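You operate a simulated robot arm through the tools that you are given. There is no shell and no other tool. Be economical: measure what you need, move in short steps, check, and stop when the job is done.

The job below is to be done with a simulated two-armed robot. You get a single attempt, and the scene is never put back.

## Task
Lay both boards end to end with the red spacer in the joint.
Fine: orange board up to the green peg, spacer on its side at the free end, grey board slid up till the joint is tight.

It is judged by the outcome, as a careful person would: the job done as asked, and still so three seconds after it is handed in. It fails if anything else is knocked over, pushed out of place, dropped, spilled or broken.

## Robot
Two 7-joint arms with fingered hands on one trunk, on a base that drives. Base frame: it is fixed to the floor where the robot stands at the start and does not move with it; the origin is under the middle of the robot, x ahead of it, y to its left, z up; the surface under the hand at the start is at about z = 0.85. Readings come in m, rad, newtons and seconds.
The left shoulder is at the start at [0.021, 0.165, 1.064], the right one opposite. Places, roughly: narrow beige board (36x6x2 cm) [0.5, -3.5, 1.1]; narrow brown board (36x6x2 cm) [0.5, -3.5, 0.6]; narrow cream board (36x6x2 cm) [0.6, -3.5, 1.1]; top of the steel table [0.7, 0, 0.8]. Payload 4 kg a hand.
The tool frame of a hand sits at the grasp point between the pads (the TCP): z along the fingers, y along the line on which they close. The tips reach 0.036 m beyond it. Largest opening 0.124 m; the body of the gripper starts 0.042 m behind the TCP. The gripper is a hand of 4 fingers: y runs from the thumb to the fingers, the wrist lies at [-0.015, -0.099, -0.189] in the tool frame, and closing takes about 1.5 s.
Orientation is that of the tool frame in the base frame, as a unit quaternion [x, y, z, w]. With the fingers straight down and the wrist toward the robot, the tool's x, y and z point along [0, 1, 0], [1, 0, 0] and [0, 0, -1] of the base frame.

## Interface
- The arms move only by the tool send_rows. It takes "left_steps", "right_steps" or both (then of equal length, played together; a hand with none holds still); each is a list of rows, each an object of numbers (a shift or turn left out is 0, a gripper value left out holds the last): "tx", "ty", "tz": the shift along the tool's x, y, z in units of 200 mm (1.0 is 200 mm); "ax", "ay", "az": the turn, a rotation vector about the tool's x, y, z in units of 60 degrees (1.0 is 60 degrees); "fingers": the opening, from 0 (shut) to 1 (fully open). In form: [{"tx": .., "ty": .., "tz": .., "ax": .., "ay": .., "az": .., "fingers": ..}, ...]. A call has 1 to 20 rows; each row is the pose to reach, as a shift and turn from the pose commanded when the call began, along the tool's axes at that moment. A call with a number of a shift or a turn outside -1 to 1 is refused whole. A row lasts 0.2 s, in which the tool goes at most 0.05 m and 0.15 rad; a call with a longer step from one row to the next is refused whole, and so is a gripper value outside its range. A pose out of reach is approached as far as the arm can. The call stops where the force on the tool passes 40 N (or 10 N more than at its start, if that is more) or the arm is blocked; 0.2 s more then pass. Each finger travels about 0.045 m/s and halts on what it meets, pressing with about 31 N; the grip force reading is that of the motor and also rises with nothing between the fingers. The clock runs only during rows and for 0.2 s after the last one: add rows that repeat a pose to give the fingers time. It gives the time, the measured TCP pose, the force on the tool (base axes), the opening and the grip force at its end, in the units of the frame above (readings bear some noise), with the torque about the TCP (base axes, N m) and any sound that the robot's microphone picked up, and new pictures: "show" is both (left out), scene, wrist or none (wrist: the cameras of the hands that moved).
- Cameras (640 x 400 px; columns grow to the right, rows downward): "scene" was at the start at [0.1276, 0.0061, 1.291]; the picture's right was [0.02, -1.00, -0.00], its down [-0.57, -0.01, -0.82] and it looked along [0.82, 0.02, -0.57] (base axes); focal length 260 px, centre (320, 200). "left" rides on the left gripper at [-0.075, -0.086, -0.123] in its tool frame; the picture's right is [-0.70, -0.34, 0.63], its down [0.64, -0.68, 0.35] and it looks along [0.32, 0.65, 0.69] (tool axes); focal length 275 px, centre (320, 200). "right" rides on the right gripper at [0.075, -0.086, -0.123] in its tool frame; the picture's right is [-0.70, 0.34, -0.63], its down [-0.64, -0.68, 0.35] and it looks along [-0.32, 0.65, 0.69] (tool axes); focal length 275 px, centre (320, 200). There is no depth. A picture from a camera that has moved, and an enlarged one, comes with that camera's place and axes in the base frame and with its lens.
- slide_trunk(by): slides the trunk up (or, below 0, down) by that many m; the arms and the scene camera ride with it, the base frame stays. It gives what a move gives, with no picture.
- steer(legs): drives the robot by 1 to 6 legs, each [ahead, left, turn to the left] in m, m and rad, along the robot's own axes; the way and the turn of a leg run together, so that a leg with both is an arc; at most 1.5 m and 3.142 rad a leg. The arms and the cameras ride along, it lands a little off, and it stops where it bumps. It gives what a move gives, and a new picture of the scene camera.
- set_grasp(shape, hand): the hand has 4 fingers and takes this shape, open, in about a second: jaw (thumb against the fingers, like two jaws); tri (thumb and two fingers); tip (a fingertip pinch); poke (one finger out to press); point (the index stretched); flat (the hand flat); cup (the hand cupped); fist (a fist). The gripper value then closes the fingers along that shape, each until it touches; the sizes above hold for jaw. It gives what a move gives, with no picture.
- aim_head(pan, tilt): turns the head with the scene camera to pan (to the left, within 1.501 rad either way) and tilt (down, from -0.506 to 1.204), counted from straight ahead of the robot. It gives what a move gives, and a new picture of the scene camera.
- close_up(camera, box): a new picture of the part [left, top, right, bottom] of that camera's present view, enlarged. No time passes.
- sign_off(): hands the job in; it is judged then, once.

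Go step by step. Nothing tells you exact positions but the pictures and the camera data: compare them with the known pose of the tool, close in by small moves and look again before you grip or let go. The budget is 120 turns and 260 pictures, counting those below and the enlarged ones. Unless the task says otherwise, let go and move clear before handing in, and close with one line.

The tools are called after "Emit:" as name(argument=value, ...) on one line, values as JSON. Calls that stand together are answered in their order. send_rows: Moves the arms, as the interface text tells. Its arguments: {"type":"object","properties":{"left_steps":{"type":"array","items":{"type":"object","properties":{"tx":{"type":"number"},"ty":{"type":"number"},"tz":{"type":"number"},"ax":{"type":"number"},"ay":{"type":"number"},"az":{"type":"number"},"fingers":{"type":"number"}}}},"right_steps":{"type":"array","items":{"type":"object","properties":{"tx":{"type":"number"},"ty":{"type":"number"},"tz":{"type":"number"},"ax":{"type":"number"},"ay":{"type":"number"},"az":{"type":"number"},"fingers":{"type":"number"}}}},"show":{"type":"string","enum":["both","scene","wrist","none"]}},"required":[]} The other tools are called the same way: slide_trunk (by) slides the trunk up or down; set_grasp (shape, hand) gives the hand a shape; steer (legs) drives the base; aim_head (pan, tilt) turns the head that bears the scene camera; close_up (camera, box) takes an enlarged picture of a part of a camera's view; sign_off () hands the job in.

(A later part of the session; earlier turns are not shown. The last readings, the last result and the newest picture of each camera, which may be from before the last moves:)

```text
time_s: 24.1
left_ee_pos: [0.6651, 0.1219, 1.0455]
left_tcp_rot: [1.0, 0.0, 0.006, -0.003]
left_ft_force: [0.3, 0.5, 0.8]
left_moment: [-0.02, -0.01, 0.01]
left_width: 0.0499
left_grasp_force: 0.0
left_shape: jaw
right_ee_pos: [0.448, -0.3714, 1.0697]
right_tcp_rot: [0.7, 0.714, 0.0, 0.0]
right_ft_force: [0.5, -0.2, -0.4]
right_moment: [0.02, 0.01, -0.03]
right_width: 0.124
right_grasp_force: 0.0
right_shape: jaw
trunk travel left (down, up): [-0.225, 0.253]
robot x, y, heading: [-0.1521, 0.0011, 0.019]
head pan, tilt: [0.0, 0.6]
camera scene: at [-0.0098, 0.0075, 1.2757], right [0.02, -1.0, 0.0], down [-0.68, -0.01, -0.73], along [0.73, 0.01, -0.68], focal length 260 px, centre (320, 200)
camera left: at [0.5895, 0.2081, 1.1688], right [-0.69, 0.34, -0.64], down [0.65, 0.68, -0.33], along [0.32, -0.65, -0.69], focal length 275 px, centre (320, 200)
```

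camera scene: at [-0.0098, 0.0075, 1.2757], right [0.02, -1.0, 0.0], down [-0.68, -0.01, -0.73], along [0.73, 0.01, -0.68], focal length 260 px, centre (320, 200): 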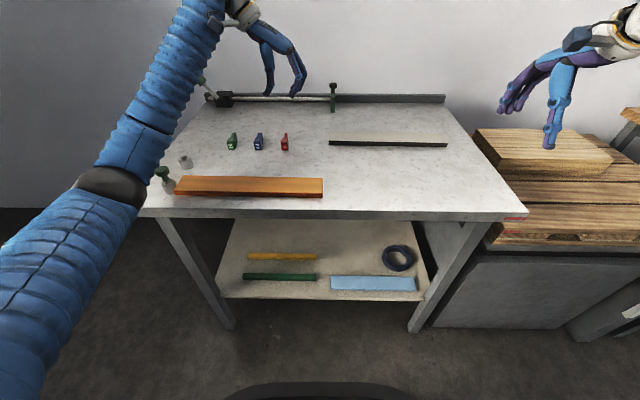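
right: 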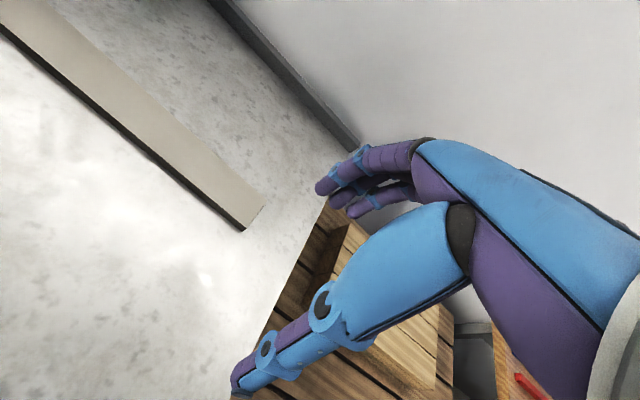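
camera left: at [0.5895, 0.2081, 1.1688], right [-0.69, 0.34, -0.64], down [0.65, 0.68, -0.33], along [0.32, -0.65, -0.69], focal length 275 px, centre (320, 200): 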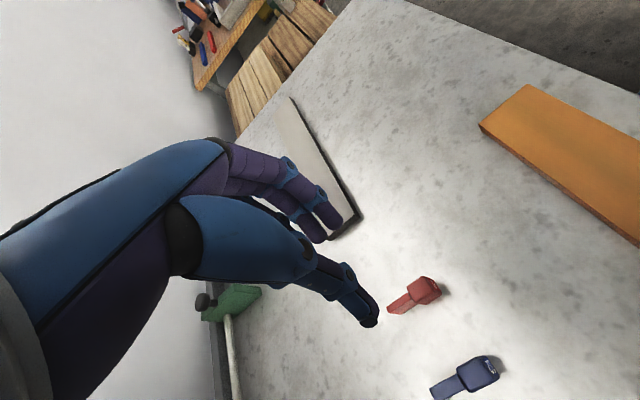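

The hand is turned and its fingers line up with the spacer's line. I'll descend over the head partway and check.

Emit:
send_rows(left_steps=[{"tx": 0.02, "ty": -0.005, "tz": 0.15}, {"tx": 0.035, "ty": -0.0075, "tz": 0.3}, {"tx": 0.035, "ty": -0.0075, "tz": 0.45}, {"tx": 0.035, "ty": -0.0075, "tz": 0.58}, {"tx": 0.035, "ty": -0.0075, "tz": 0.58}])

Emit:
close_up(camera="left", box=[240, 180, 480, 330])

Emit:
close_up(camera="scene", box=[220, 90, 340, 165])

```text
time_s: 25.5
left_ee_pos: [0.6682, 0.122, 0.9629]
left_tcp_rot: [1.0, 0.001, 0.027, -0.004]
left_ft_force: [0.9, 1.1, -1.2]
left_moment: [-0.03, 0.06, 0.0]
left_width: 0.05
left_grasp_force: 0.1
left_shape: jaw
right_ee_pos: [0.4382, -0.3756, 1.0749]
right_tcp_rot: [0.7, 0.714, 0.004, 0.0]
right_ft_force: [0.4, 0.2, -1.2]
right_moment: [-0.02, 0.03, -0.03]
right_width: 0.1239
right_grasp_force: 0.1
right_shape: jaw
trunk travel left (down, up): [-0.225, 0.253]
robot x, y, heading: [-0.1557, 0.0061, 0.024]
head pan, tilt: [0.0, 0.6]
stopped in row 5 (left hand): the arm was blocked; the commanded pose is now the measured one
camera scene: at [-0.0212, 0.0016, 1.277], right [0.02, -1.0, 0.0], down [-0.68, -0.01, -0.73], along [0.73, 0.02, -0.68], focal length 260 px, centre (320, 200)
camera left: at [0.5868, 0.2071, 1.082], right [-0.66, 0.34, -0.67], down [0.66, 0.69, -0.3], along [0.35, -0.64, -0.68], focal length 275 px, centre (320, 200)
```

scene: 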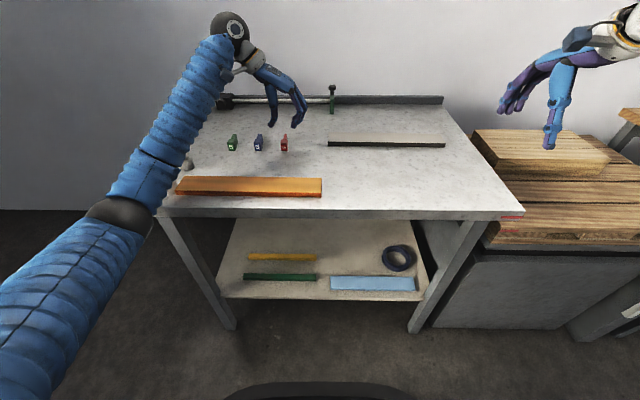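
left: 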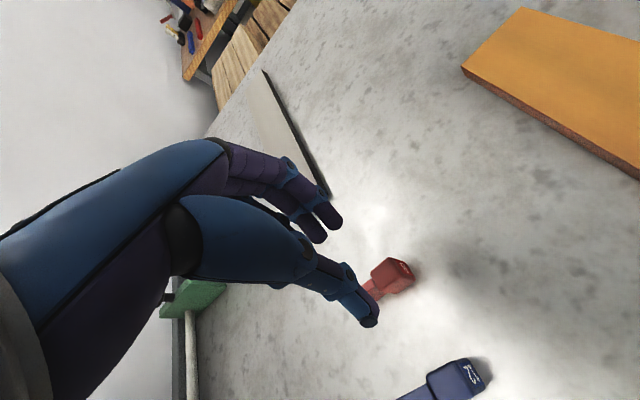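

```text
2.67 times, centred on (360, 255) of left
camera zoom: at [0.5868, 0.2071, 1.082], right [-0.66, 0.34, -0.67], down [0.66, 0.69, -0.3], along [0.35, -0.64, -0.68], focal length 734 px, centre (213, 53)
```

zoom: 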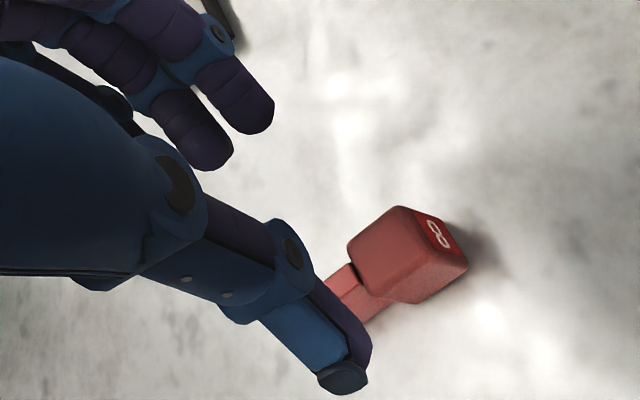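

```text
5.33 times, centred on (280, 128) of scene
camera zoom: at [-0.0212, 0.0016, 1.277], right [0.02, -1.0, 0.0], down [-0.68, -0.01, -0.73], along [0.73, 0.02, -0.68], focal length 1386 px, centre (533, 587)
```

zoom: 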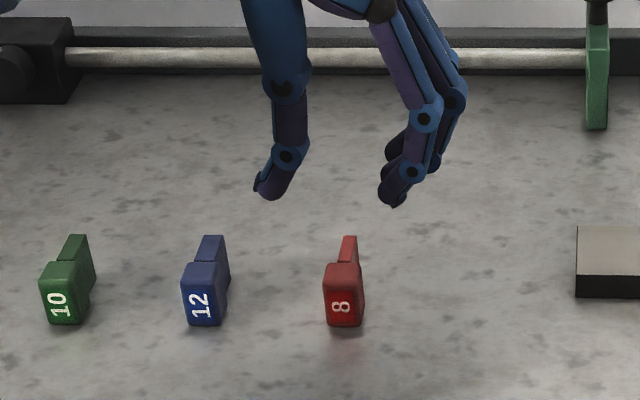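

The arm was blocked at z 0.963 — the forearm may have met the table or peg on the left. I'll back straight up and look at the peg.

Emit:
send_rows(left_steps=[{"tz": -0.1}, {"tz": -0.2}, {"tz": -0.35}, {"tz": -0.5}], show="scene")

Emit:
close_up(camera="scene", box=[100, 120, 340, 240])

```text
time_s: 26.5
left_ee_pos: [0.671, 0.1266, 1.0431]
left_tcp_rot: [1.0, 0.001, 0.014, -0.002]
left_ft_force: [1.1, -0.6, 0.2]
left_moment: [0.01, 0.01, -0.01]
left_width: 0.05
left_grasp_force: 0.1
left_shape: jaw
right_ee_pos: [0.447, -0.3704, 1.0711]
right_tcp_rot: [0.701, 0.713, 0.0, 0.001]
right_ft_force: [-0.8, 0.1, 0.5]
right_moment: [0.02, 0.01, 0.04]
right_width: 0.1242
right_grasp_force: 0.1
right_shape: jaw
trunk travel left (down, up): [-0.225, 0.253]
robot x, y, heading: [-0.155, -0.0023, 0.019]
head pan, tilt: [0.0, 0.6]
camera scene: at [-0.0118, 0.0072, 1.2756], right [0.02, -1.0, 0.0], down [-0.68, -0.01, -0.73], along [0.73, 0.01, -0.68], focal length 260 px, centre (320, 200)
```

scene: 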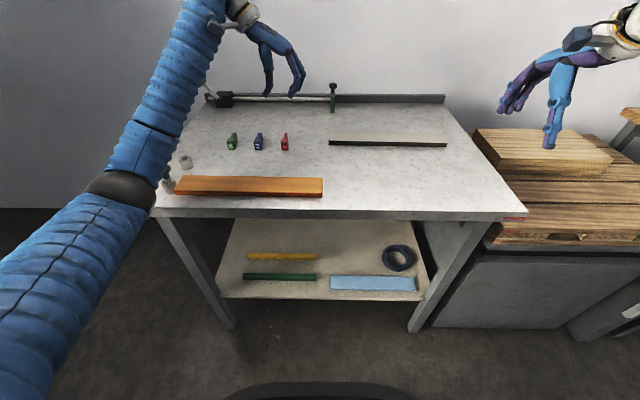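

```text
2.67 times, centred on (220, 180) of scene
camera zoom: at [-0.0118, 0.0072, 1.2756], right [0.02, -1.0, 0.0], down [-0.68, -0.01, -0.73], along [0.73, 0.01, -0.68], focal length 693 px, centre (587, 253)
```

zoom: 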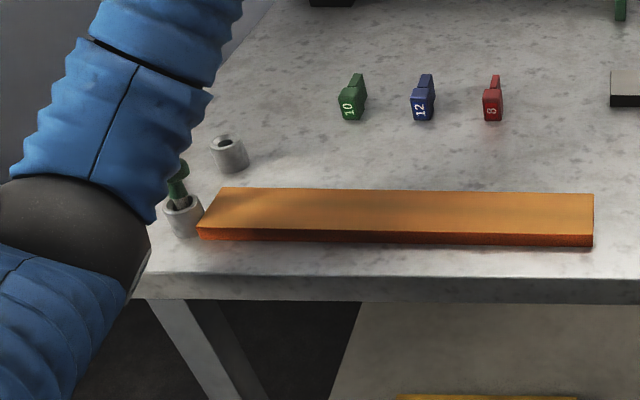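

The peg and board look undisturbed; the elbow met the table edge. I'll raise the trunk 0.22 m so that the arm comes from above.

Emit:
slide_trunk(by=0.22)

Emit:
send_rows(left_steps=[{"tz": 0.2}, {"tz": 0.4}, {"tz": 0.6}, {"tz": 0.8}, {"tz": 1.0}, {"tz": 1.0}])

```text
time_s: 28.8
left_ee_pos: [0.6725, 0.1244, 1.262]
left_tcp_rot: [1.0, 0.001, 0.014, -0.003]
left_ft_force: [0.1, 0.2, -0.4]
left_moment: [0.03, -0.01, -0.02]
left_width: 0.0497
left_grasp_force: 0.0
left_shape: jaw
right_ee_pos: [0.4476, -0.3707, 1.291]
right_tcp_rot: [0.7, 0.714, 0.0, 0.0]
right_ft_force: [-0.5, 0.2, 0.5]
right_moment: [-0.02, 0.0, -0.01]
right_width: 0.1238
right_grasp_force: 0.1
right_shape: jaw
trunk travel left (down, up): [-0.445, 0.033]
robot x, y, heading: [-0.1522, 0.0036, 0.022]
head pan, tilt: [0.0, 0.6]
```

```text
time_s: 30.2
left_ee_pos: [0.6785, 0.1244, 1.0637]
left_tcp_rot: [1.0, 0.002, 0.015, -0.003]
left_ft_force: [-0.7, 0.1, 0.5]
left_moment: [-0.01, -0.01, 0.01]
left_width: 0.0498
left_grasp_force: 0.0
left_shape: jaw
right_ee_pos: [0.4479, -0.3706, 1.2919]
right_tcp_rot: [0.7, 0.714, 0.001, 0.0]
right_ft_force: [0.1, -1.1, -0.1]
right_moment: [-0.03, 0.01, 0.0]
right_width: 0.1238
right_grasp_force: 0.1
right_shape: jaw
trunk travel left (down, up): [-0.445, 0.033]
robot x, y, heading: [-0.1544, 0.0023, 0.02]
head pan, tilt: [0.0, 0.6]
camera scene: at [-0.0752, 0.0062, 1.5173], right [0.02, -1.0, 0.0], down [-0.57, -0.01, -0.82], along [0.82, 0.02, -0.57], focal length 260 px, centre (320, 200)
camera left: at [0.601, 0.21, 1.1839], right [-0.68, 0.34, -0.65], down [0.65, 0.68, -0.32], along [0.34, -0.65, -0.69], focal length 275 px, centre (320, 200)
```

scene: 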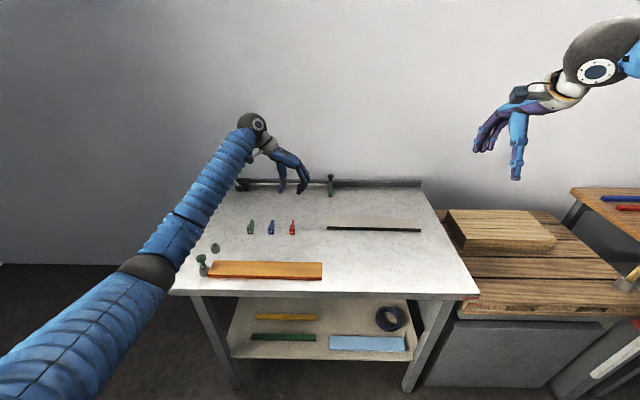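
left: 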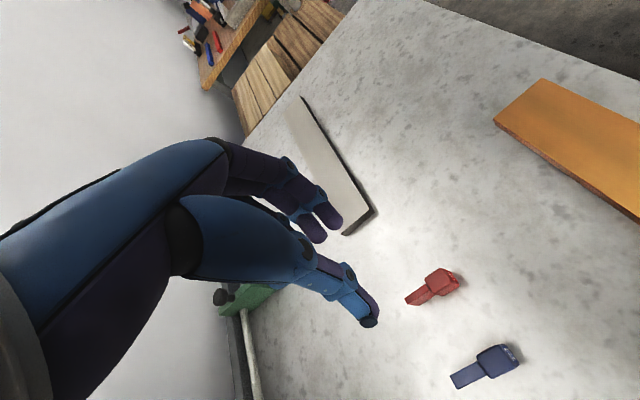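

Now there is more height. I'll tilt the head down to watch the elbow and descend in stages, correcting a slight tool tilt.

Emit:
aim_head(pan=0.0, tilt=0.85)

Emit:
send_rows(left_steps=[{"tz": 0.15, "tx": -0.02, "ay": -0.015}, {"tz": 0.3, "tx": -0.048, "ty": 0.008, "ay": -0.029}, {"tz": 0.42, "tx": -0.048, "ty": 0.008, "ay": -0.029}, {"tz": 0.52, "tx": -0.048, "ty": 0.008, "ay": -0.029}, {"tz": 0.52, "tx": -0.048, "ty": 0.008, "ay": -0.029}])

```text
time_s: 31.0
left_ee_pos: [0.6793, 0.1242, 1.063]
left_tcp_rot: [1.0, 0.001, 0.015, -0.003]
left_ft_force: [-0.9, 0.6, 0.7]
left_moment: [0.02, 0.02, 0.03]
left_width: 0.0499
left_grasp_force: 0.0
left_shape: jaw
right_ee_pos: [0.4468, -0.3691, 1.2911]
right_tcp_rot: [0.7, 0.714, 0.0, 0.0]
right_ft_force: [-0.4, -0.2, 0.1]
right_moment: [0.02, -0.02, -0.02]
right_width: 0.1238
right_grasp_force: 0.1
right_shape: jaw
trunk travel left (down, up): [-0.445, 0.033]
robot x, y, heading: [-0.1549, 0.0012, 0.017]
head pan, tilt: [0.0, 0.85]
camera scene: at [-0.085, 0.006, 1.4965], right [0.02, -1.0, 0.0], down [-0.75, -0.01, -0.66], along [0.66, 0.01, -0.75], focal length 260 px, centre (320, 200)
```

scene: 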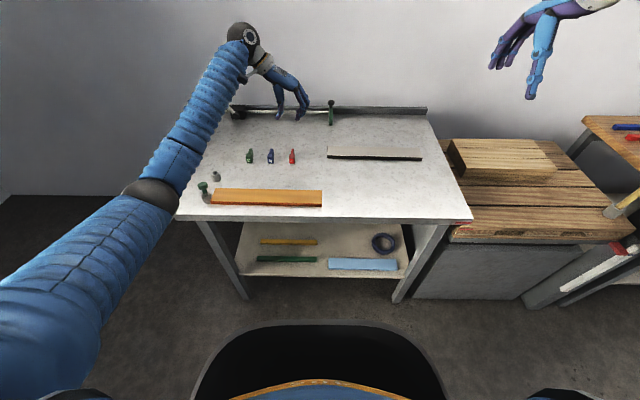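

```text
time_s: 32.2
left_ee_pos: [0.671, 0.1222, 0.9576]
left_tcp_rot: [1.0, 0.001, 0.0, -0.003]
left_ft_force: [0.1, -0.3, 0.2]
left_moment: [0.02, -0.03, 0.0]
left_width: 0.0497
left_grasp_force: 0.0
left_shape: jaw
right_ee_pos: [0.4471, -0.3705, 1.2915]
right_tcp_rot: [0.701, 0.714, 0.001, 0.0]
right_ft_force: [0.1, -0.2, 0.2]
right_moment: [0.03, -0.02, -0.04]
right_width: 0.1238
right_grasp_force: 0.1
right_shape: jaw
trunk travel left (down, up): [-0.445, 0.033]
robot x, y, heading: [-0.1576, -0.0002, 0.021]
head pan, tilt: [0.0, 0.85]
camera scene: at [-0.0854, 0.0058, 1.4965], right [0.02, -1.0, 0.0], down [-0.75, -0.01, -0.66], along [0.66, 0.01, -0.75], focal length 260 px, centre (320, 200)
camera left: at [0.5961, 0.2076, 1.0815], right [-0.7, 0.34, -0.63], down [0.64, 0.68, -0.34], along [0.32, -0.65, -0.7], focal length 275 px, centre (320, 200)
```

scene: 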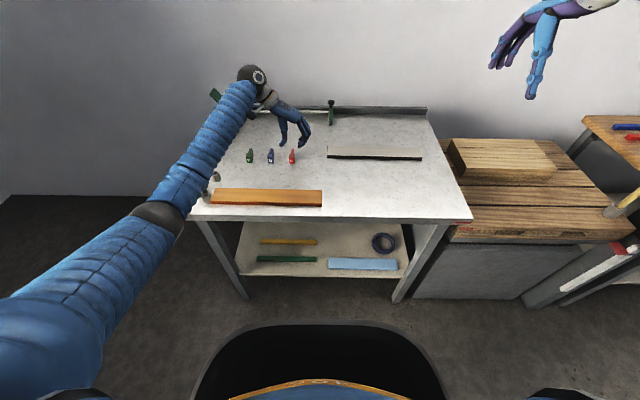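
left: 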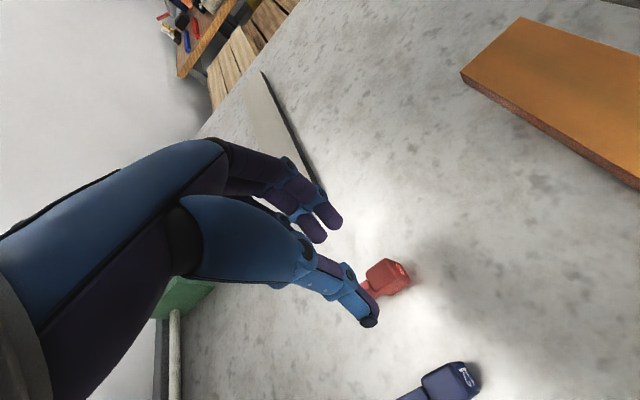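

No block now. I'll go to just above the spacer's top and check alignment.

Emit:
send_rows(left_steps=[{"tz": 0.07, "tx": 0.015, "ty": -0.0065}, {"tz": 0.14, "tx": 0.015, "ty": -0.0065}, {"tz": 0.19, "tx": 0.015, "ty": -0.0065}, {"tz": 0.19, "tx": 0.015, "ty": -0.0065}])

Emit:
close_up(camera="left", box=[240, 180, 480, 330])

Emit:
close_up(camera="scene", box=[230, 110, 340, 180])

```text
time_s: 33.2
left_ee_pos: [0.6718, 0.1231, 0.9199]
left_tcp_rot: [1.0, 0.001, -0.001, -0.003]
left_ft_force: [-0.5, 0.2, 0.3]
left_moment: [0.0, 0.0, -0.01]
left_width: 0.0497
left_grasp_force: 0.0
left_shape: jaw
right_ee_pos: [0.4471, -0.3698, 1.2906]
right_tcp_rot: [0.7, 0.714, -0.001, -0.001]
right_ft_force: [-0.5, 0.0, -0.5]
right_moment: [-0.02, 0.0, -0.02]
right_width: 0.124
right_grasp_force: 0.0
right_shape: jaw
trunk travel left (down, up): [-0.445, 0.033]
robot x, y, heading: [-0.1532, 0.0013, 0.019]
head pan, tilt: [0.0, 0.85]
camera scene: at [-0.0853, 0.0059, 1.4964], right [0.02, -1.0, 0.0], down [-0.75, -0.01, -0.66], along [0.66, 0.01, -0.75], focal length 260 px, centre (320, 200)
camera left: at [0.5977, 0.2101, 1.0429], right [-0.7, 0.34, -0.63], down [0.64, 0.68, -0.34], along [0.32, -0.65, -0.7], focal length 275 px, centre (320, 200)
```

scene: 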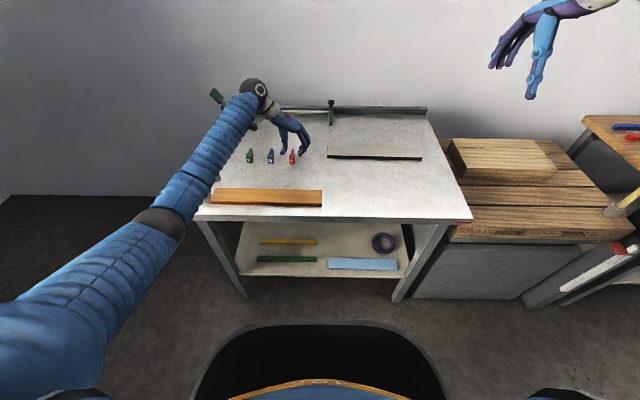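
left: 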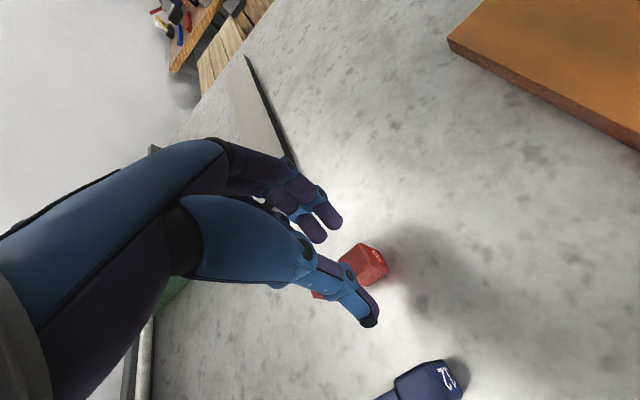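

```text
2.67 times, centred on (360, 255) of left
camera zoom: at [0.5977, 0.2101, 1.0429], right [-0.7, 0.34, -0.63], down [0.64, 0.68, -0.34], along [0.32, -0.65, -0.7], focal length 734 px, centre (213, 53)
```

zoom: 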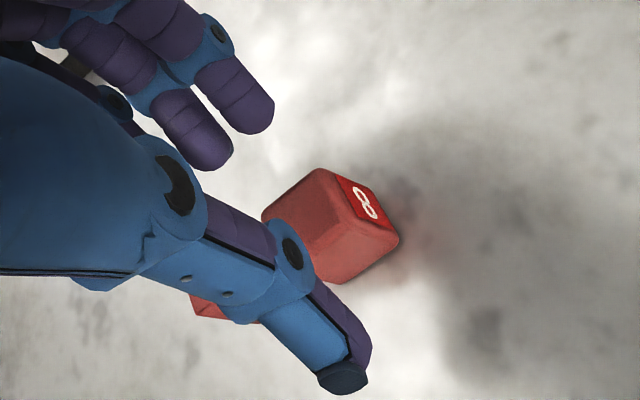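

```text
5.71 times, centred on (285, 145) of scene
camera zoom: at [-0.0853, 0.0059, 1.4964], right [0.02, -1.0, 0.0], down [-0.75, -0.01, -0.66], along [0.66, 0.01, -0.75], focal length 1484 px, centre (520, 514)
```

zoom: 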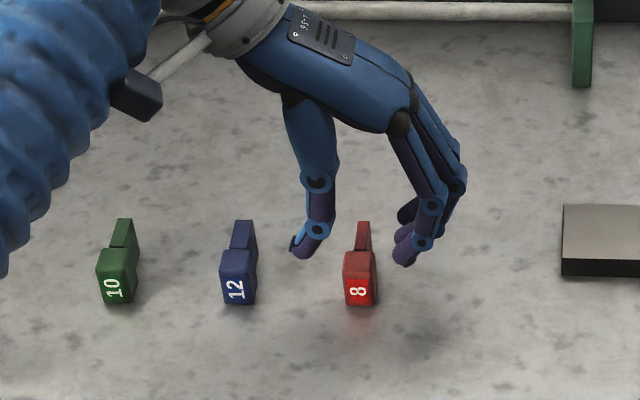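

The thumb and two fingers straddle the red head well (thumb at x ≈ 0.676). I'll descend and close gently.

Emit:
send_rows(left_steps=[{"tz": 0.07}, {"tz": 0.14}, {"tz": 0.14}, {"tz": 0.14, "fingers": 0.05}, {"tz": 0.14, "fingers": 0.05}, {"tz": 0.14, "fingers": 0.05}, {"tz": 0.14, "fingers": 0.05}, {"tz": 0.14, "fingers": 0.05}, {"tz": 0.14, "fingers": 0.05}])

Emit:
close_up(camera="scene", box=[230, 110, 340, 180])

Emit:
close_up(camera="left", box=[240, 180, 480, 330])

```text
time_s: 35.2
left_ee_pos: [0.6726, 0.1257, 0.8944]
left_tcp_rot: [1.0, 0.001, 0.0, -0.003]
left_ft_force: [3.0, -2.1, 9.5]
left_moment: [-0.22, -0.01, 0.02]
left_width: 0.0164
left_grasp_force: 30.9
left_shape: jaw
right_ee_pos: [0.4478, -0.37, 1.2909]
right_tcp_rot: [0.7, 0.714, 0.0, 0.0]
right_ft_force: [-0.3, 0.3, -0.1]
right_moment: [-0.01, -0.02, 0.03]
right_width: 0.1241
right_grasp_force: 0.1
right_shape: jaw
trunk travel left (down, up): [-0.445, 0.033]
robot x, y, heading: [-0.1499, 0.0039, 0.022]
head pan, tilt: [0.0, 0.85]
camera scene: at [-0.0858, 0.0057, 1.4965], right [0.02, -1.0, 0.0], down [-0.75, -0.01, -0.66], along [0.66, 0.01, -0.75], focal length 260 px, centre (320, 200)
camera left: at [0.5982, 0.212, 1.0176], right [-0.7, 0.34, -0.63], down [0.64, 0.68, -0.34], along [0.32, -0.65, -0.7], focal length 275 px, centre (320, 200)
```

scene: 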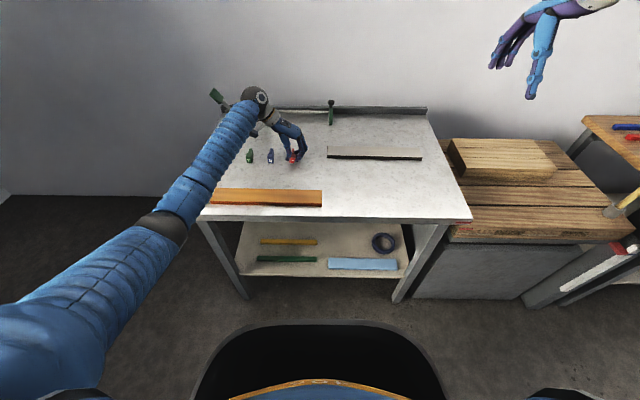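
left: 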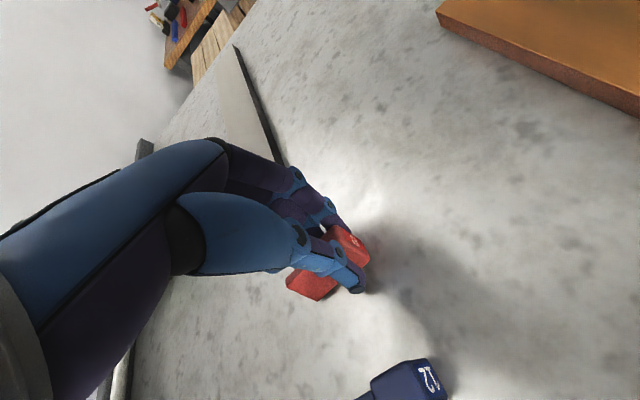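

```text
5.71 times, centred on (285, 145) of scene
camera zoom: at [-0.0858, 0.0057, 1.4965], right [0.02, -1.0, 0.0], down [-0.75, -0.01, -0.66], along [0.66, 0.01, -0.75], focal length 1484 px, centre (520, 514)
```

zoom: 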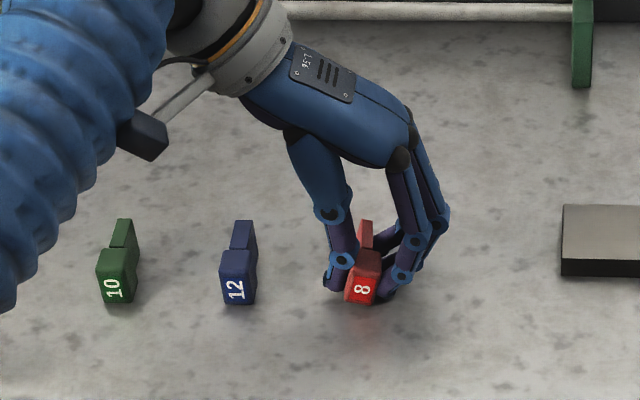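

```text
2.67 times, centred on (360, 255) of left
camera zoom: at [0.5982, 0.212, 1.0176], right [-0.7, 0.34, -0.63], down [0.64, 0.68, -0.34], along [0.32, -0.65, -0.7], focal length 734 px, centre (213, 53)
```

zoom: 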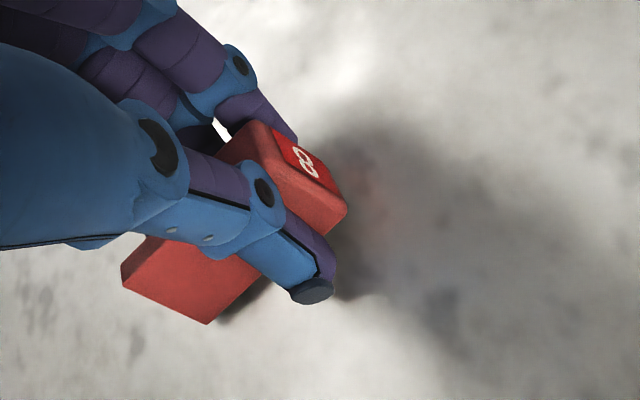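

The spacer is held by its head. I'll lift 60 mm and carry it toward the orange board's free end.

Emit:
send_rows(left_steps=[{"tz": -0.1}, {"tz": -0.2}, {"tz": -0.3}, {"tz": -0.3, "ty": 0.2}, {"tz": -0.3, "ty": 0.4, "tx": -0.1}, {"tz": -0.3, "ty": 0.55, "tx": -0.28}, {"tz": -0.3, "ty": 0.6, "tx": -0.5}, {"tz": -0.3, "ty": 0.6, "tx": -0.7}, {"tz": -0.3, "ty": 0.6, "tx": -0.9}, {"tz": -0.3, "ty": 0.6, "tx": -0.9}])

```text
time_s: 37.4
left_ee_pos: [0.4935, 0.0085, 0.9516]
left_tcp_rot: [1.0, 0.0, -0.001, -0.002]
left_ft_force: [0.4, -0.9, -0.2]
left_moment: [0.0, -0.01, 0.01]
left_width: 0.0163
left_grasp_force: 31.5
left_shape: jaw
right_ee_pos: [0.447, -0.3702, 1.2908]
right_tcp_rot: [0.701, 0.713, -0.001, 0.0]
right_ft_force: [-0.2, 0.1, -0.4]
right_moment: [-0.01, 0.03, -0.01]
right_width: 0.1234
right_grasp_force: 0.0
right_shape: jaw
trunk travel left (down, up): [-0.445, 0.033]
robot x, y, heading: [-0.1533, -0.0021, 0.024]
head pan, tilt: [0.0, 0.85]
camera scene: at [-0.0846, 0.0056, 1.4964], right [0.02, -1.0, 0.0], down [-0.75, -0.01, -0.66], along [0.66, 0.01, -0.75], focal length 260 px, centre (320, 200)
camera left: at [0.4178, 0.0937, 1.0756], right [-0.7, 0.34, -0.63], down [0.64, 0.68, -0.34], along [0.32, -0.64, -0.7], focal length 275 px, centre (320, 200)
```

scene: 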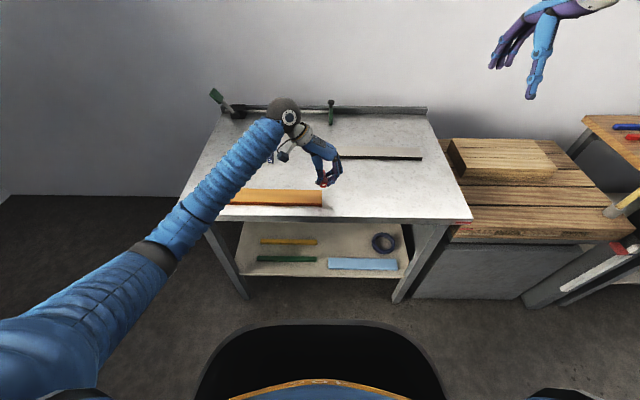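
left: 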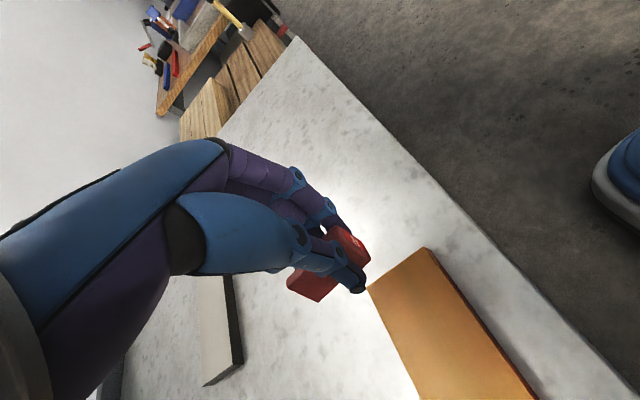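

I need the spacer's offset within the hand, so I'll take enlarged views.

Emit:
close_up(camera="left", box=[270, 200, 450, 320])

Emit:
close_up(camera="scene", box=[280, 150, 360, 210])

```text
3.33 times, centred on (360, 260) of left
camera zoom: at [0.4178, 0.0937, 1.0756], right [-0.7, 0.34, -0.63], down [0.64, 0.68, -0.34], along [0.32, -0.64, -0.7], focal length 918 px, centre (187, 0)
```

zoom: 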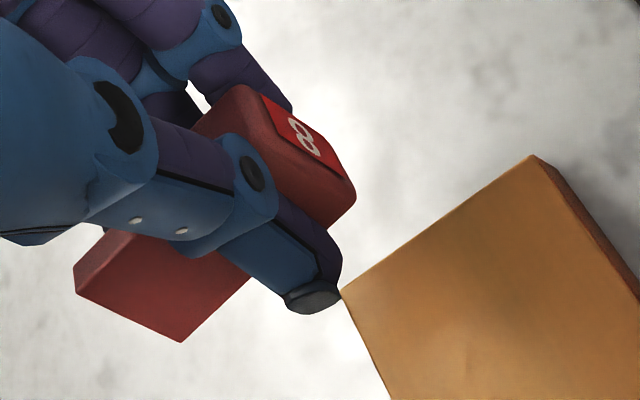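

```text
6.67 times, centred on (320, 180) of scene
camera zoom: at [-0.0846, 0.0056, 1.4964], right [0.02, -1.0, 0.0], down [-0.75, -0.01, -0.66], along [0.66, 0.01, -0.75], focal length 1732 px, centre (320, 333)
```

zoom: 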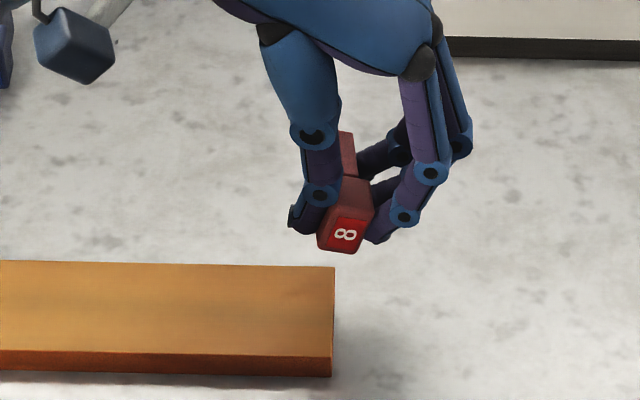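

The spacer has rolled in the grip (the "8" looks tilted). I'll zoom further to judge the roll angle.

Emit:
close_up(camera="scene", box=[308, 164, 340, 184])

```text
16.00 times, centred on (324, 174) of scene
camera zoom: at [-0.0846, 0.0056, 1.4964], right [0.02, -1.0, 0.0], down [-0.75, -0.01, -0.66], along [0.66, 0.01, -0.75], focal length 4156 px, centre (256, 616)
```

zoom: 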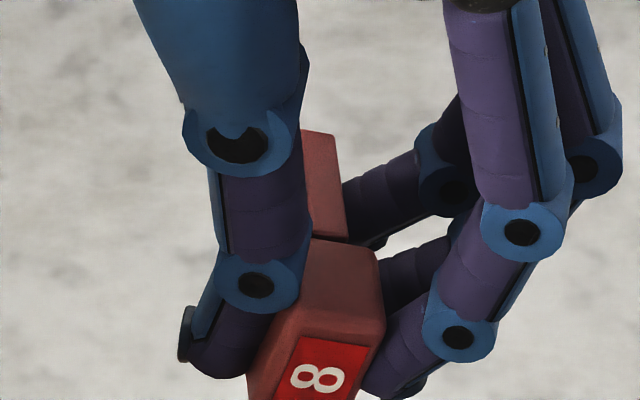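

The spacer has rolled about 15° and yawed about 5°. I'll counter-rotate the hand at height while moving back to x ≈ 0.426, then check again.

Emit:
send_rows(left_steps=[{"tx": -0.12, "ty": -0.01, "ax": -0.08, "az": 0.027}, {"tx": -0.24, "ty": -0.02, "ax": -0.16, "az": 0.054}, {"tx": -0.34, "ty": -0.0285, "ax": -0.24, "az": 0.08}, {"tx": -0.34, "ty": -0.0285, "ax": -0.24, "az": 0.08}])

Emit:
close_up(camera="scene", box=[290, 165, 354, 205])

Emit:
close_up(camera="left", box=[270, 200, 450, 320])

```text
time_s: 38.4
left_ee_pos: [0.4249, 0.0127, 0.9511]
left_tcp_rot: [0.992, -0.041, -0.001, 0.123]
left_ft_force: [-0.3, -0.6, -0.8]
left_moment: [0.0, -0.01, -0.01]
left_width: 0.0163
left_grasp_force: 30.8
left_shape: jaw
right_ee_pos: [0.4479, -0.3703, 1.292]
right_tcp_rot: [0.7, 0.714, 0.0, 0.001]
right_ft_force: [0.3, -0.9, -0.6]
right_moment: [0.0, 0.0, 0.02]
right_width: 0.1237
right_grasp_force: 0.1
right_shape: jaw
trunk travel left (down, up): [-0.445, 0.033]
robot x, y, heading: [-0.1499, 0.0025, 0.02]
head pan, tilt: [0.0, 0.85]
camera scene: at [-0.0848, 0.0055, 1.4964], right [0.02, -1.0, 0.0], down [-0.75, -0.01, -0.66], along [0.66, 0.01, -0.75], focal length 260 px, centre (320, 200)
camera left: at [0.359, 0.131, 1.049], right [-0.67, 0.23, -0.7], down [0.69, 0.52, -0.5], along [0.25, -0.82, -0.51], focal length 275 px, centre (320, 200)
```

scene: 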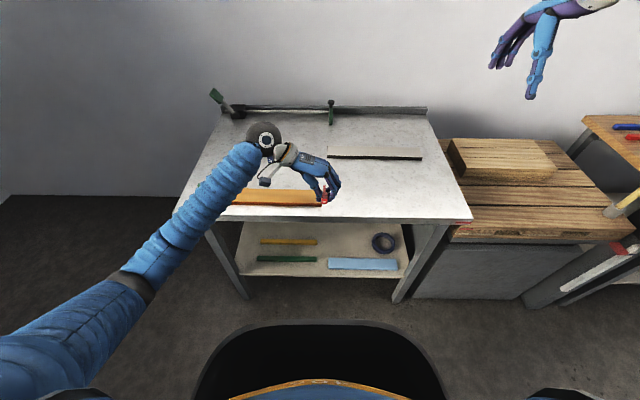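
left: 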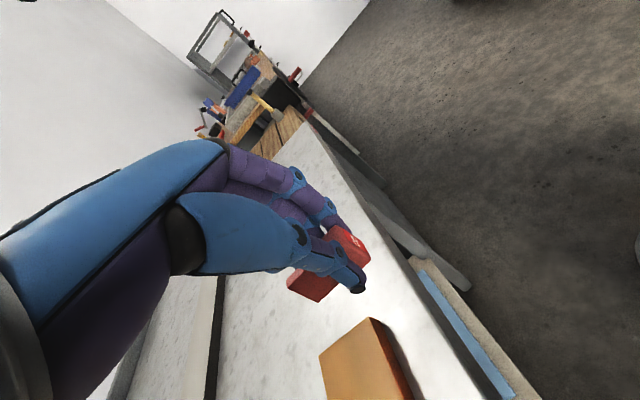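

```text
10.00 times, centred on (322, 185) of scene
camera zoom: at [-0.0848, 0.0055, 1.4964], right [0.02, -1.0, 0.0], down [-0.75, -0.01, -0.66], along [0.66, 0.01, -0.75], focal length 2598 px, centre (300, 350)
```

zoom: 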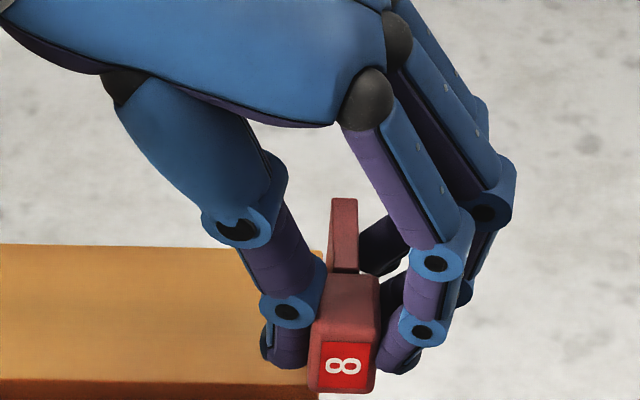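

```text
3.33 times, centred on (360, 260) of left
camera zoom: at [0.359, 0.131, 1.049], right [-0.67, 0.23, -0.7], down [0.69, 0.52, -0.5], along [0.25, -0.82, -0.51], focal length 918 px, centre (187, 0)
```

zoom: 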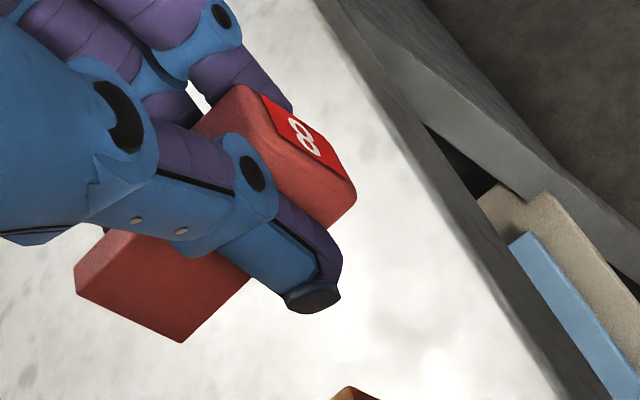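

The spacer now hangs square, with its blade about 7 mm right of the orange end. I'll lower it vertically 50 mm and check.

Emit:
send_rows(left_steps=[{"tx": 0.005, "ty": -0.02, "tz": 0.08}, {"tx": 0.01, "ty": -0.04, "tz": 0.16}, {"tx": 0.013, "ty": -0.062, "tz": 0.243}, {"tx": 0.013, "ty": -0.062, "tz": 0.243}])

Emit:
close_up(camera="scene", box=[290, 170, 354, 210])

Emit:
close_up(camera="left", box=[240, 200, 480, 350])

```text
time_s: 39.4
left_ee_pos: [0.4288, 0.0122, 0.901]
left_tcp_rot: [0.992, -0.041, 0.0, 0.123]
left_ft_force: [0.5, 1.0, -0.2]
left_moment: [0.0, -0.02, 0.03]
left_width: 0.0161
left_grasp_force: 31.1
left_shape: jaw
right_ee_pos: [0.4475, -0.3707, 1.2899]
right_tcp_rot: [0.7, 0.714, 0.0, 0.0]
right_ft_force: [-0.1, 0.3, 0.4]
right_moment: [-0.02, -0.01, 0.02]
right_width: 0.1241
right_grasp_force: 0.1
right_shape: jaw
trunk travel left (down, up): [-0.445, 0.033]
robot x, y, heading: [-0.1568, 0.0019, 0.021]
head pan, tilt: [0.0, 0.85]
camera scene: at [-0.0852, 0.0058, 1.4964], right [0.02, -1.0, 0.0], down [-0.75, -0.01, -0.66], along [0.66, 0.01, -0.75], focal length 260 px, centre (320, 200)
camera left: at [0.3637, 0.1316, 0.9995], right [-0.67, 0.23, -0.7], down [0.69, 0.52, -0.5], along [0.25, -0.82, -0.51], focal length 275 px, centre (320, 200)
```

scene: 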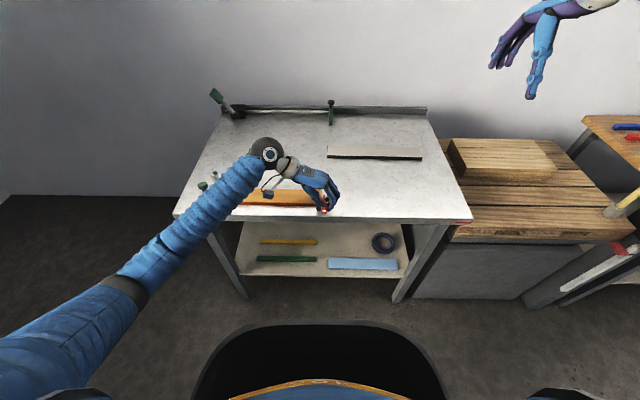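
left: 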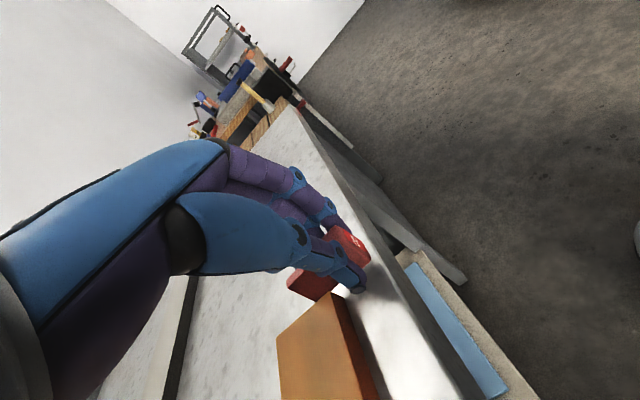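

```text
10.00 times, centred on (322, 190) of scene
camera zoom: at [-0.0852, 0.0058, 1.4964], right [0.02, -1.0, 0.0], down [-0.75, -0.01, -0.66], along [0.66, 0.01, -0.75], focal length 2598 px, centre (300, 300)
```

zoom: 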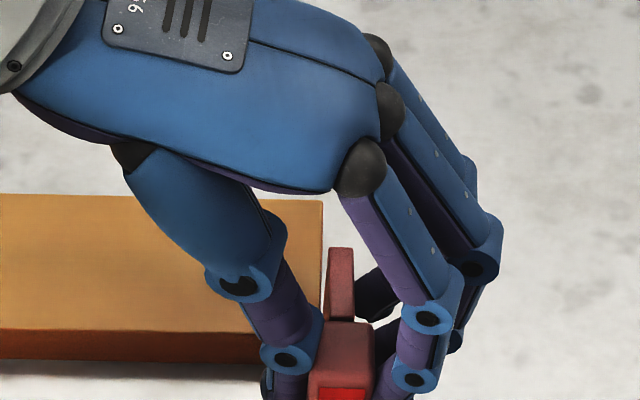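

```text
2.67 times, centred on (360, 275) of left
camera zoom: at [0.3637, 0.1316, 0.9995], right [-0.67, 0.23, -0.7], down [0.69, 0.52, -0.5], along [0.25, -0.82, -0.51], focal length 734 px, centre (213, 0)
```

zoom: 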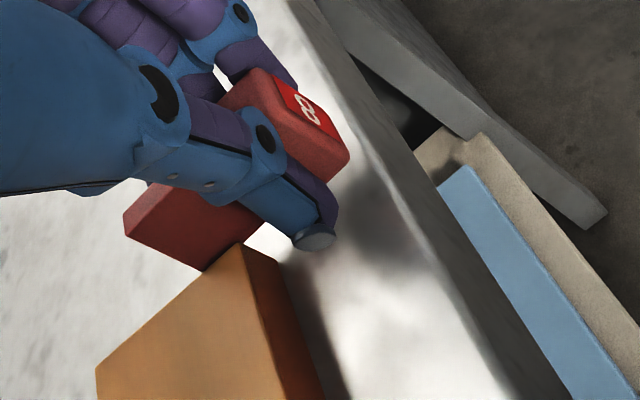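

The blade sits just beside the orange end (about 1.5 mm off), with the head clear in front of the board. I'll lower the last centimetre slowly.

Emit:
send_rows(left_steps=[{"ty": -0.004, "tz": 0.015}, {"ty": -0.008, "tz": 0.03}, {"ty": -0.011, "tz": 0.045}, {"ty": -0.012, "tz": 0.05}])

Emit:
close_up(camera="scene", box=[290, 175, 354, 215])

Emit:
close_up(camera="left", box=[240, 200, 480, 350])

```text
time_s: 40.4
left_ee_pos: [0.4302, 0.0115, 0.892]
left_tcp_rot: [0.992, -0.041, -0.001, 0.123]
left_ft_force: [-0.6, 0.4, 0.3]
left_moment: [0.02, -0.01, 0.0]
left_width: 0.016
left_grasp_force: 31.1
left_shape: jaw
right_ee_pos: [0.448, -0.3706, 1.2911]
right_tcp_rot: [0.7, 0.714, 0.0, 0.0]
right_ft_force: [-0.4, -0.3, 0.0]
right_moment: [0.02, -0.04, 0.01]
right_width: 0.124
right_grasp_force: 0.0
right_shape: jaw
trunk travel left (down, up): [-0.445, 0.033]
robot x, y, heading: [-0.1554, 0.0039, 0.021]
head pan, tilt: [0.0, 0.85]
camera scene: at [-0.0852, 0.0059, 1.4964], right [0.02, -1.0, 0.0], down [-0.75, -0.01, -0.66], along [0.66, 0.01, -0.75], focal length 260 px, centre (320, 200)
camera left: at [0.3641, 0.1305, 0.9894], right [-0.67, 0.23, -0.7], down [0.69, 0.52, -0.5], along [0.25, -0.82, -0.51], focal length 275 px, centre (320, 200)
```

scene: 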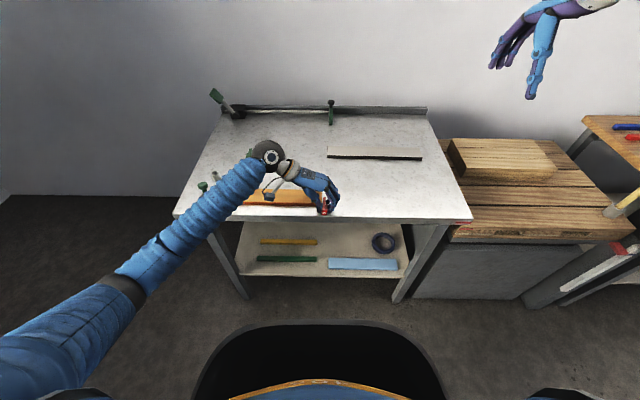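
left: 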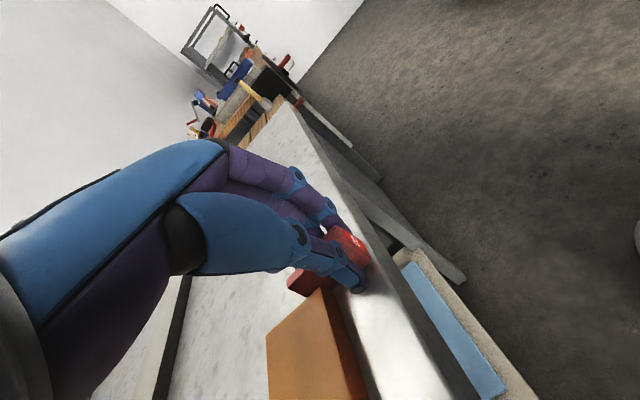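

```text
10.00 times, centred on (322, 195) of scene
camera zoom: at [-0.0852, 0.0059, 1.4964], right [0.02, -1.0, 0.0], down [-0.75, -0.01, -0.66], along [0.66, 0.01, -0.75], focal length 2598 px, centre (300, 250)
```

zoom: 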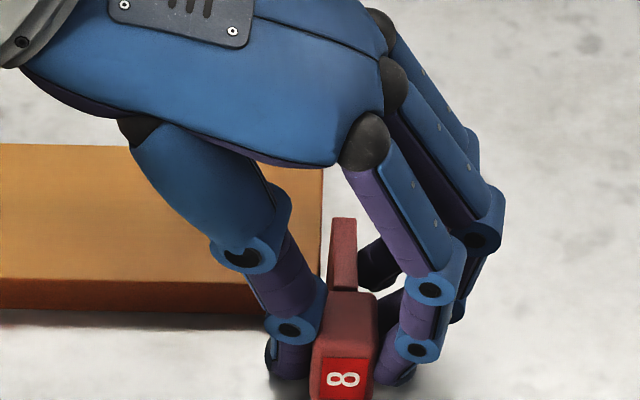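

```text
2.67 times, centred on (360, 275) of left
camera zoom: at [0.3641, 0.1305, 0.9894], right [-0.67, 0.23, -0.7], down [0.69, 0.52, -0.5], along [0.25, -0.82, -0.51], focal length 734 px, centre (213, 0)
```

zoom: 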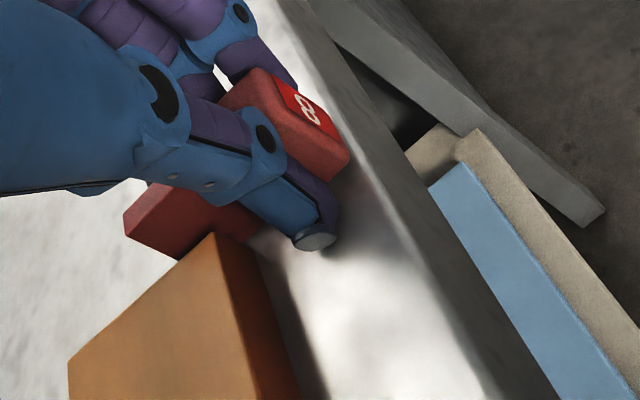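

Not down yet. I'll lower in 1 mm rows for up to 4 mm more.

Emit:
send_rows(left_steps=[{"ty": -0.0012, "tz": 0.005}, {"ty": -0.0024, "tz": 0.01}, {"ty": -0.0024, "tz": 0.01}], show="none")

Emit:
send_rows(left_steps=[{"ty": -0.0012, "tz": 0.005}, {"ty": -0.0024, "tz": 0.01}, {"ty": -0.0024, "tz": 0.01}], show="none")

Emit:
close_up(camera="scene", box=[290, 175, 354, 215])

```text
time_s: 41.2
left_ee_pos: [0.4299, 0.0122, 0.8893]
left_tcp_rot: [0.991, -0.041, 0.0, 0.123]
left_ft_force: [2.1, 1.0, 19.5]
left_moment: [0.09, -0.09, -0.04]
left_width: 0.015
left_grasp_force: 30.4
left_shape: jaw
right_ee_pos: [0.4471, -0.3699, 1.2923]
right_tcp_rot: [0.7, 0.714, 0.0, -0.001]
right_ft_force: [0.2, 0.4, 0.6]
right_moment: [0.01, 0.0, -0.04]
right_width: 0.1239
right_grasp_force: 0.1
right_shape: jaw
trunk travel left (down, up): [-0.445, 0.033]
robot x, y, heading: [-0.152, 0.0016, 0.016]
head pan, tilt: [0.0, 0.85]
```

```text
time_s: 41.9
left_ee_pos: [0.4304, 0.011, 0.891]
left_tcp_rot: [0.991, -0.04, 0.002, 0.125]
left_ft_force: [-4.4, 4.1, 16.0]
left_moment: [0.2, 0.16, -0.04]
left_width: 0.0149
left_grasp_force: 31.1
left_shape: jaw
right_ee_pos: [0.4478, -0.3699, 1.2904]
right_tcp_rot: [0.7, 0.714, 0.0, 0.0]
right_ft_force: [0.0, -0.7, 0.1]
right_moment: [0.03, 0.04, -0.04]
right_width: 0.1238
right_grasp_force: 0.0
right_shape: jaw
trunk travel left (down, up): [-0.445, 0.033]
robot x, y, heading: [-0.1541, 0.0026, 0.017]
head pan, tilt: [0.0, 0.85]
stopped in row 3 (left hand): the force on the tool passed its limit at 41 N (the readings are from after the stop); the commanded pose is now the measured one
```

```text
10.00 times, centred on (322, 195) of scene
camera zoom: at [-0.0854, 0.0062, 1.4962], right [0.02, -1.0, 0.0], down [-0.75, -0.01, -0.66], along [0.66, 0.01, -0.75], focal length 2598 px, centre (300, 250)
```

zoom: 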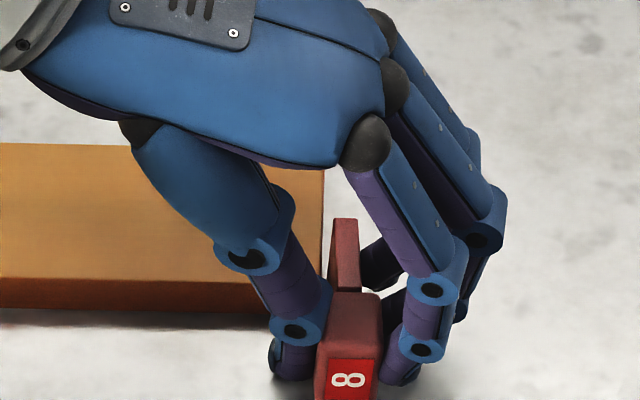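

The spacer is on the table. I'll open the fingers a little and check that it stands.

Emit:
send_rows(left_steps=[{"fingers": 0.15}, {"fingers": 0.2}, {"fingers": 0.25}, {"fingers": 0.3}, {"fingers": 0.35}, {"fingers": 0.4}, {"fingers": 0.4}], show="wrist")

Emit:
close_up(camera="scene", box=[290, 175, 354, 215])

```text
time_s: 43.5
left_ee_pos: [0.4293, 0.0102, 0.8916]
left_tcp_rot: [0.991, -0.041, 0.002, 0.125]
left_ft_force: [-1.0, -8.1, 29.9]
left_moment: [0.03, 0.17, 0.03]
left_width: 0.0346
left_grasp_force: 0.1
left_shape: jaw
right_ee_pos: [0.4459, -0.3698, 1.292]
right_tcp_rot: [0.7, 0.714, 0.001, 0.0]
right_ft_force: [0.9, -0.7, 0.3]
right_moment: [0.0, 0.01, 0.0]
right_width: 0.1238
right_grasp_force: 0.1
right_shape: jaw
trunk travel left (down, up): [-0.445, 0.033]
robot x, y, heading: [-0.1517, 0.0054, 0.024]
head pan, tilt: [0.0, 0.85]
camera left: at [0.3628, 0.1296, 0.988], right [-0.67, 0.23, -0.71], down [0.7, 0.52, -0.49], along [0.26, -0.82, -0.51], focal length 275 px, centre (320, 200)
```

left: 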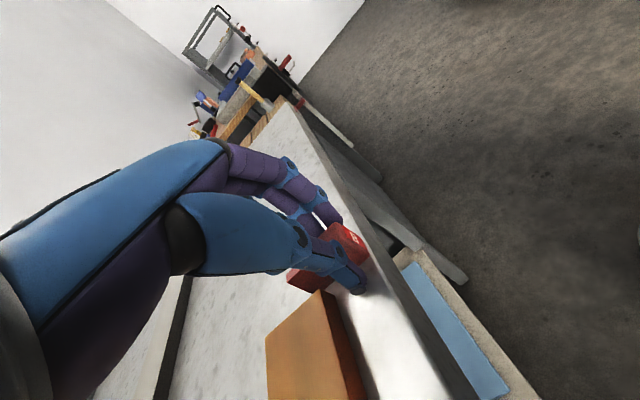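

```text
10.00 times, centred on (322, 195) of scene
camera zoom: at [-0.0872, 0.0054, 1.4966], right [0.02, -1.0, 0.0], down [-0.75, -0.01, -0.66], along [0.66, 0.01, -0.75], focal length 2598 px, centre (300, 250)
```

zoom: 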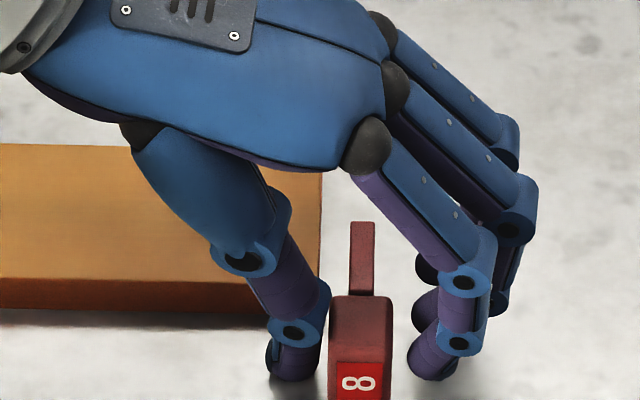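

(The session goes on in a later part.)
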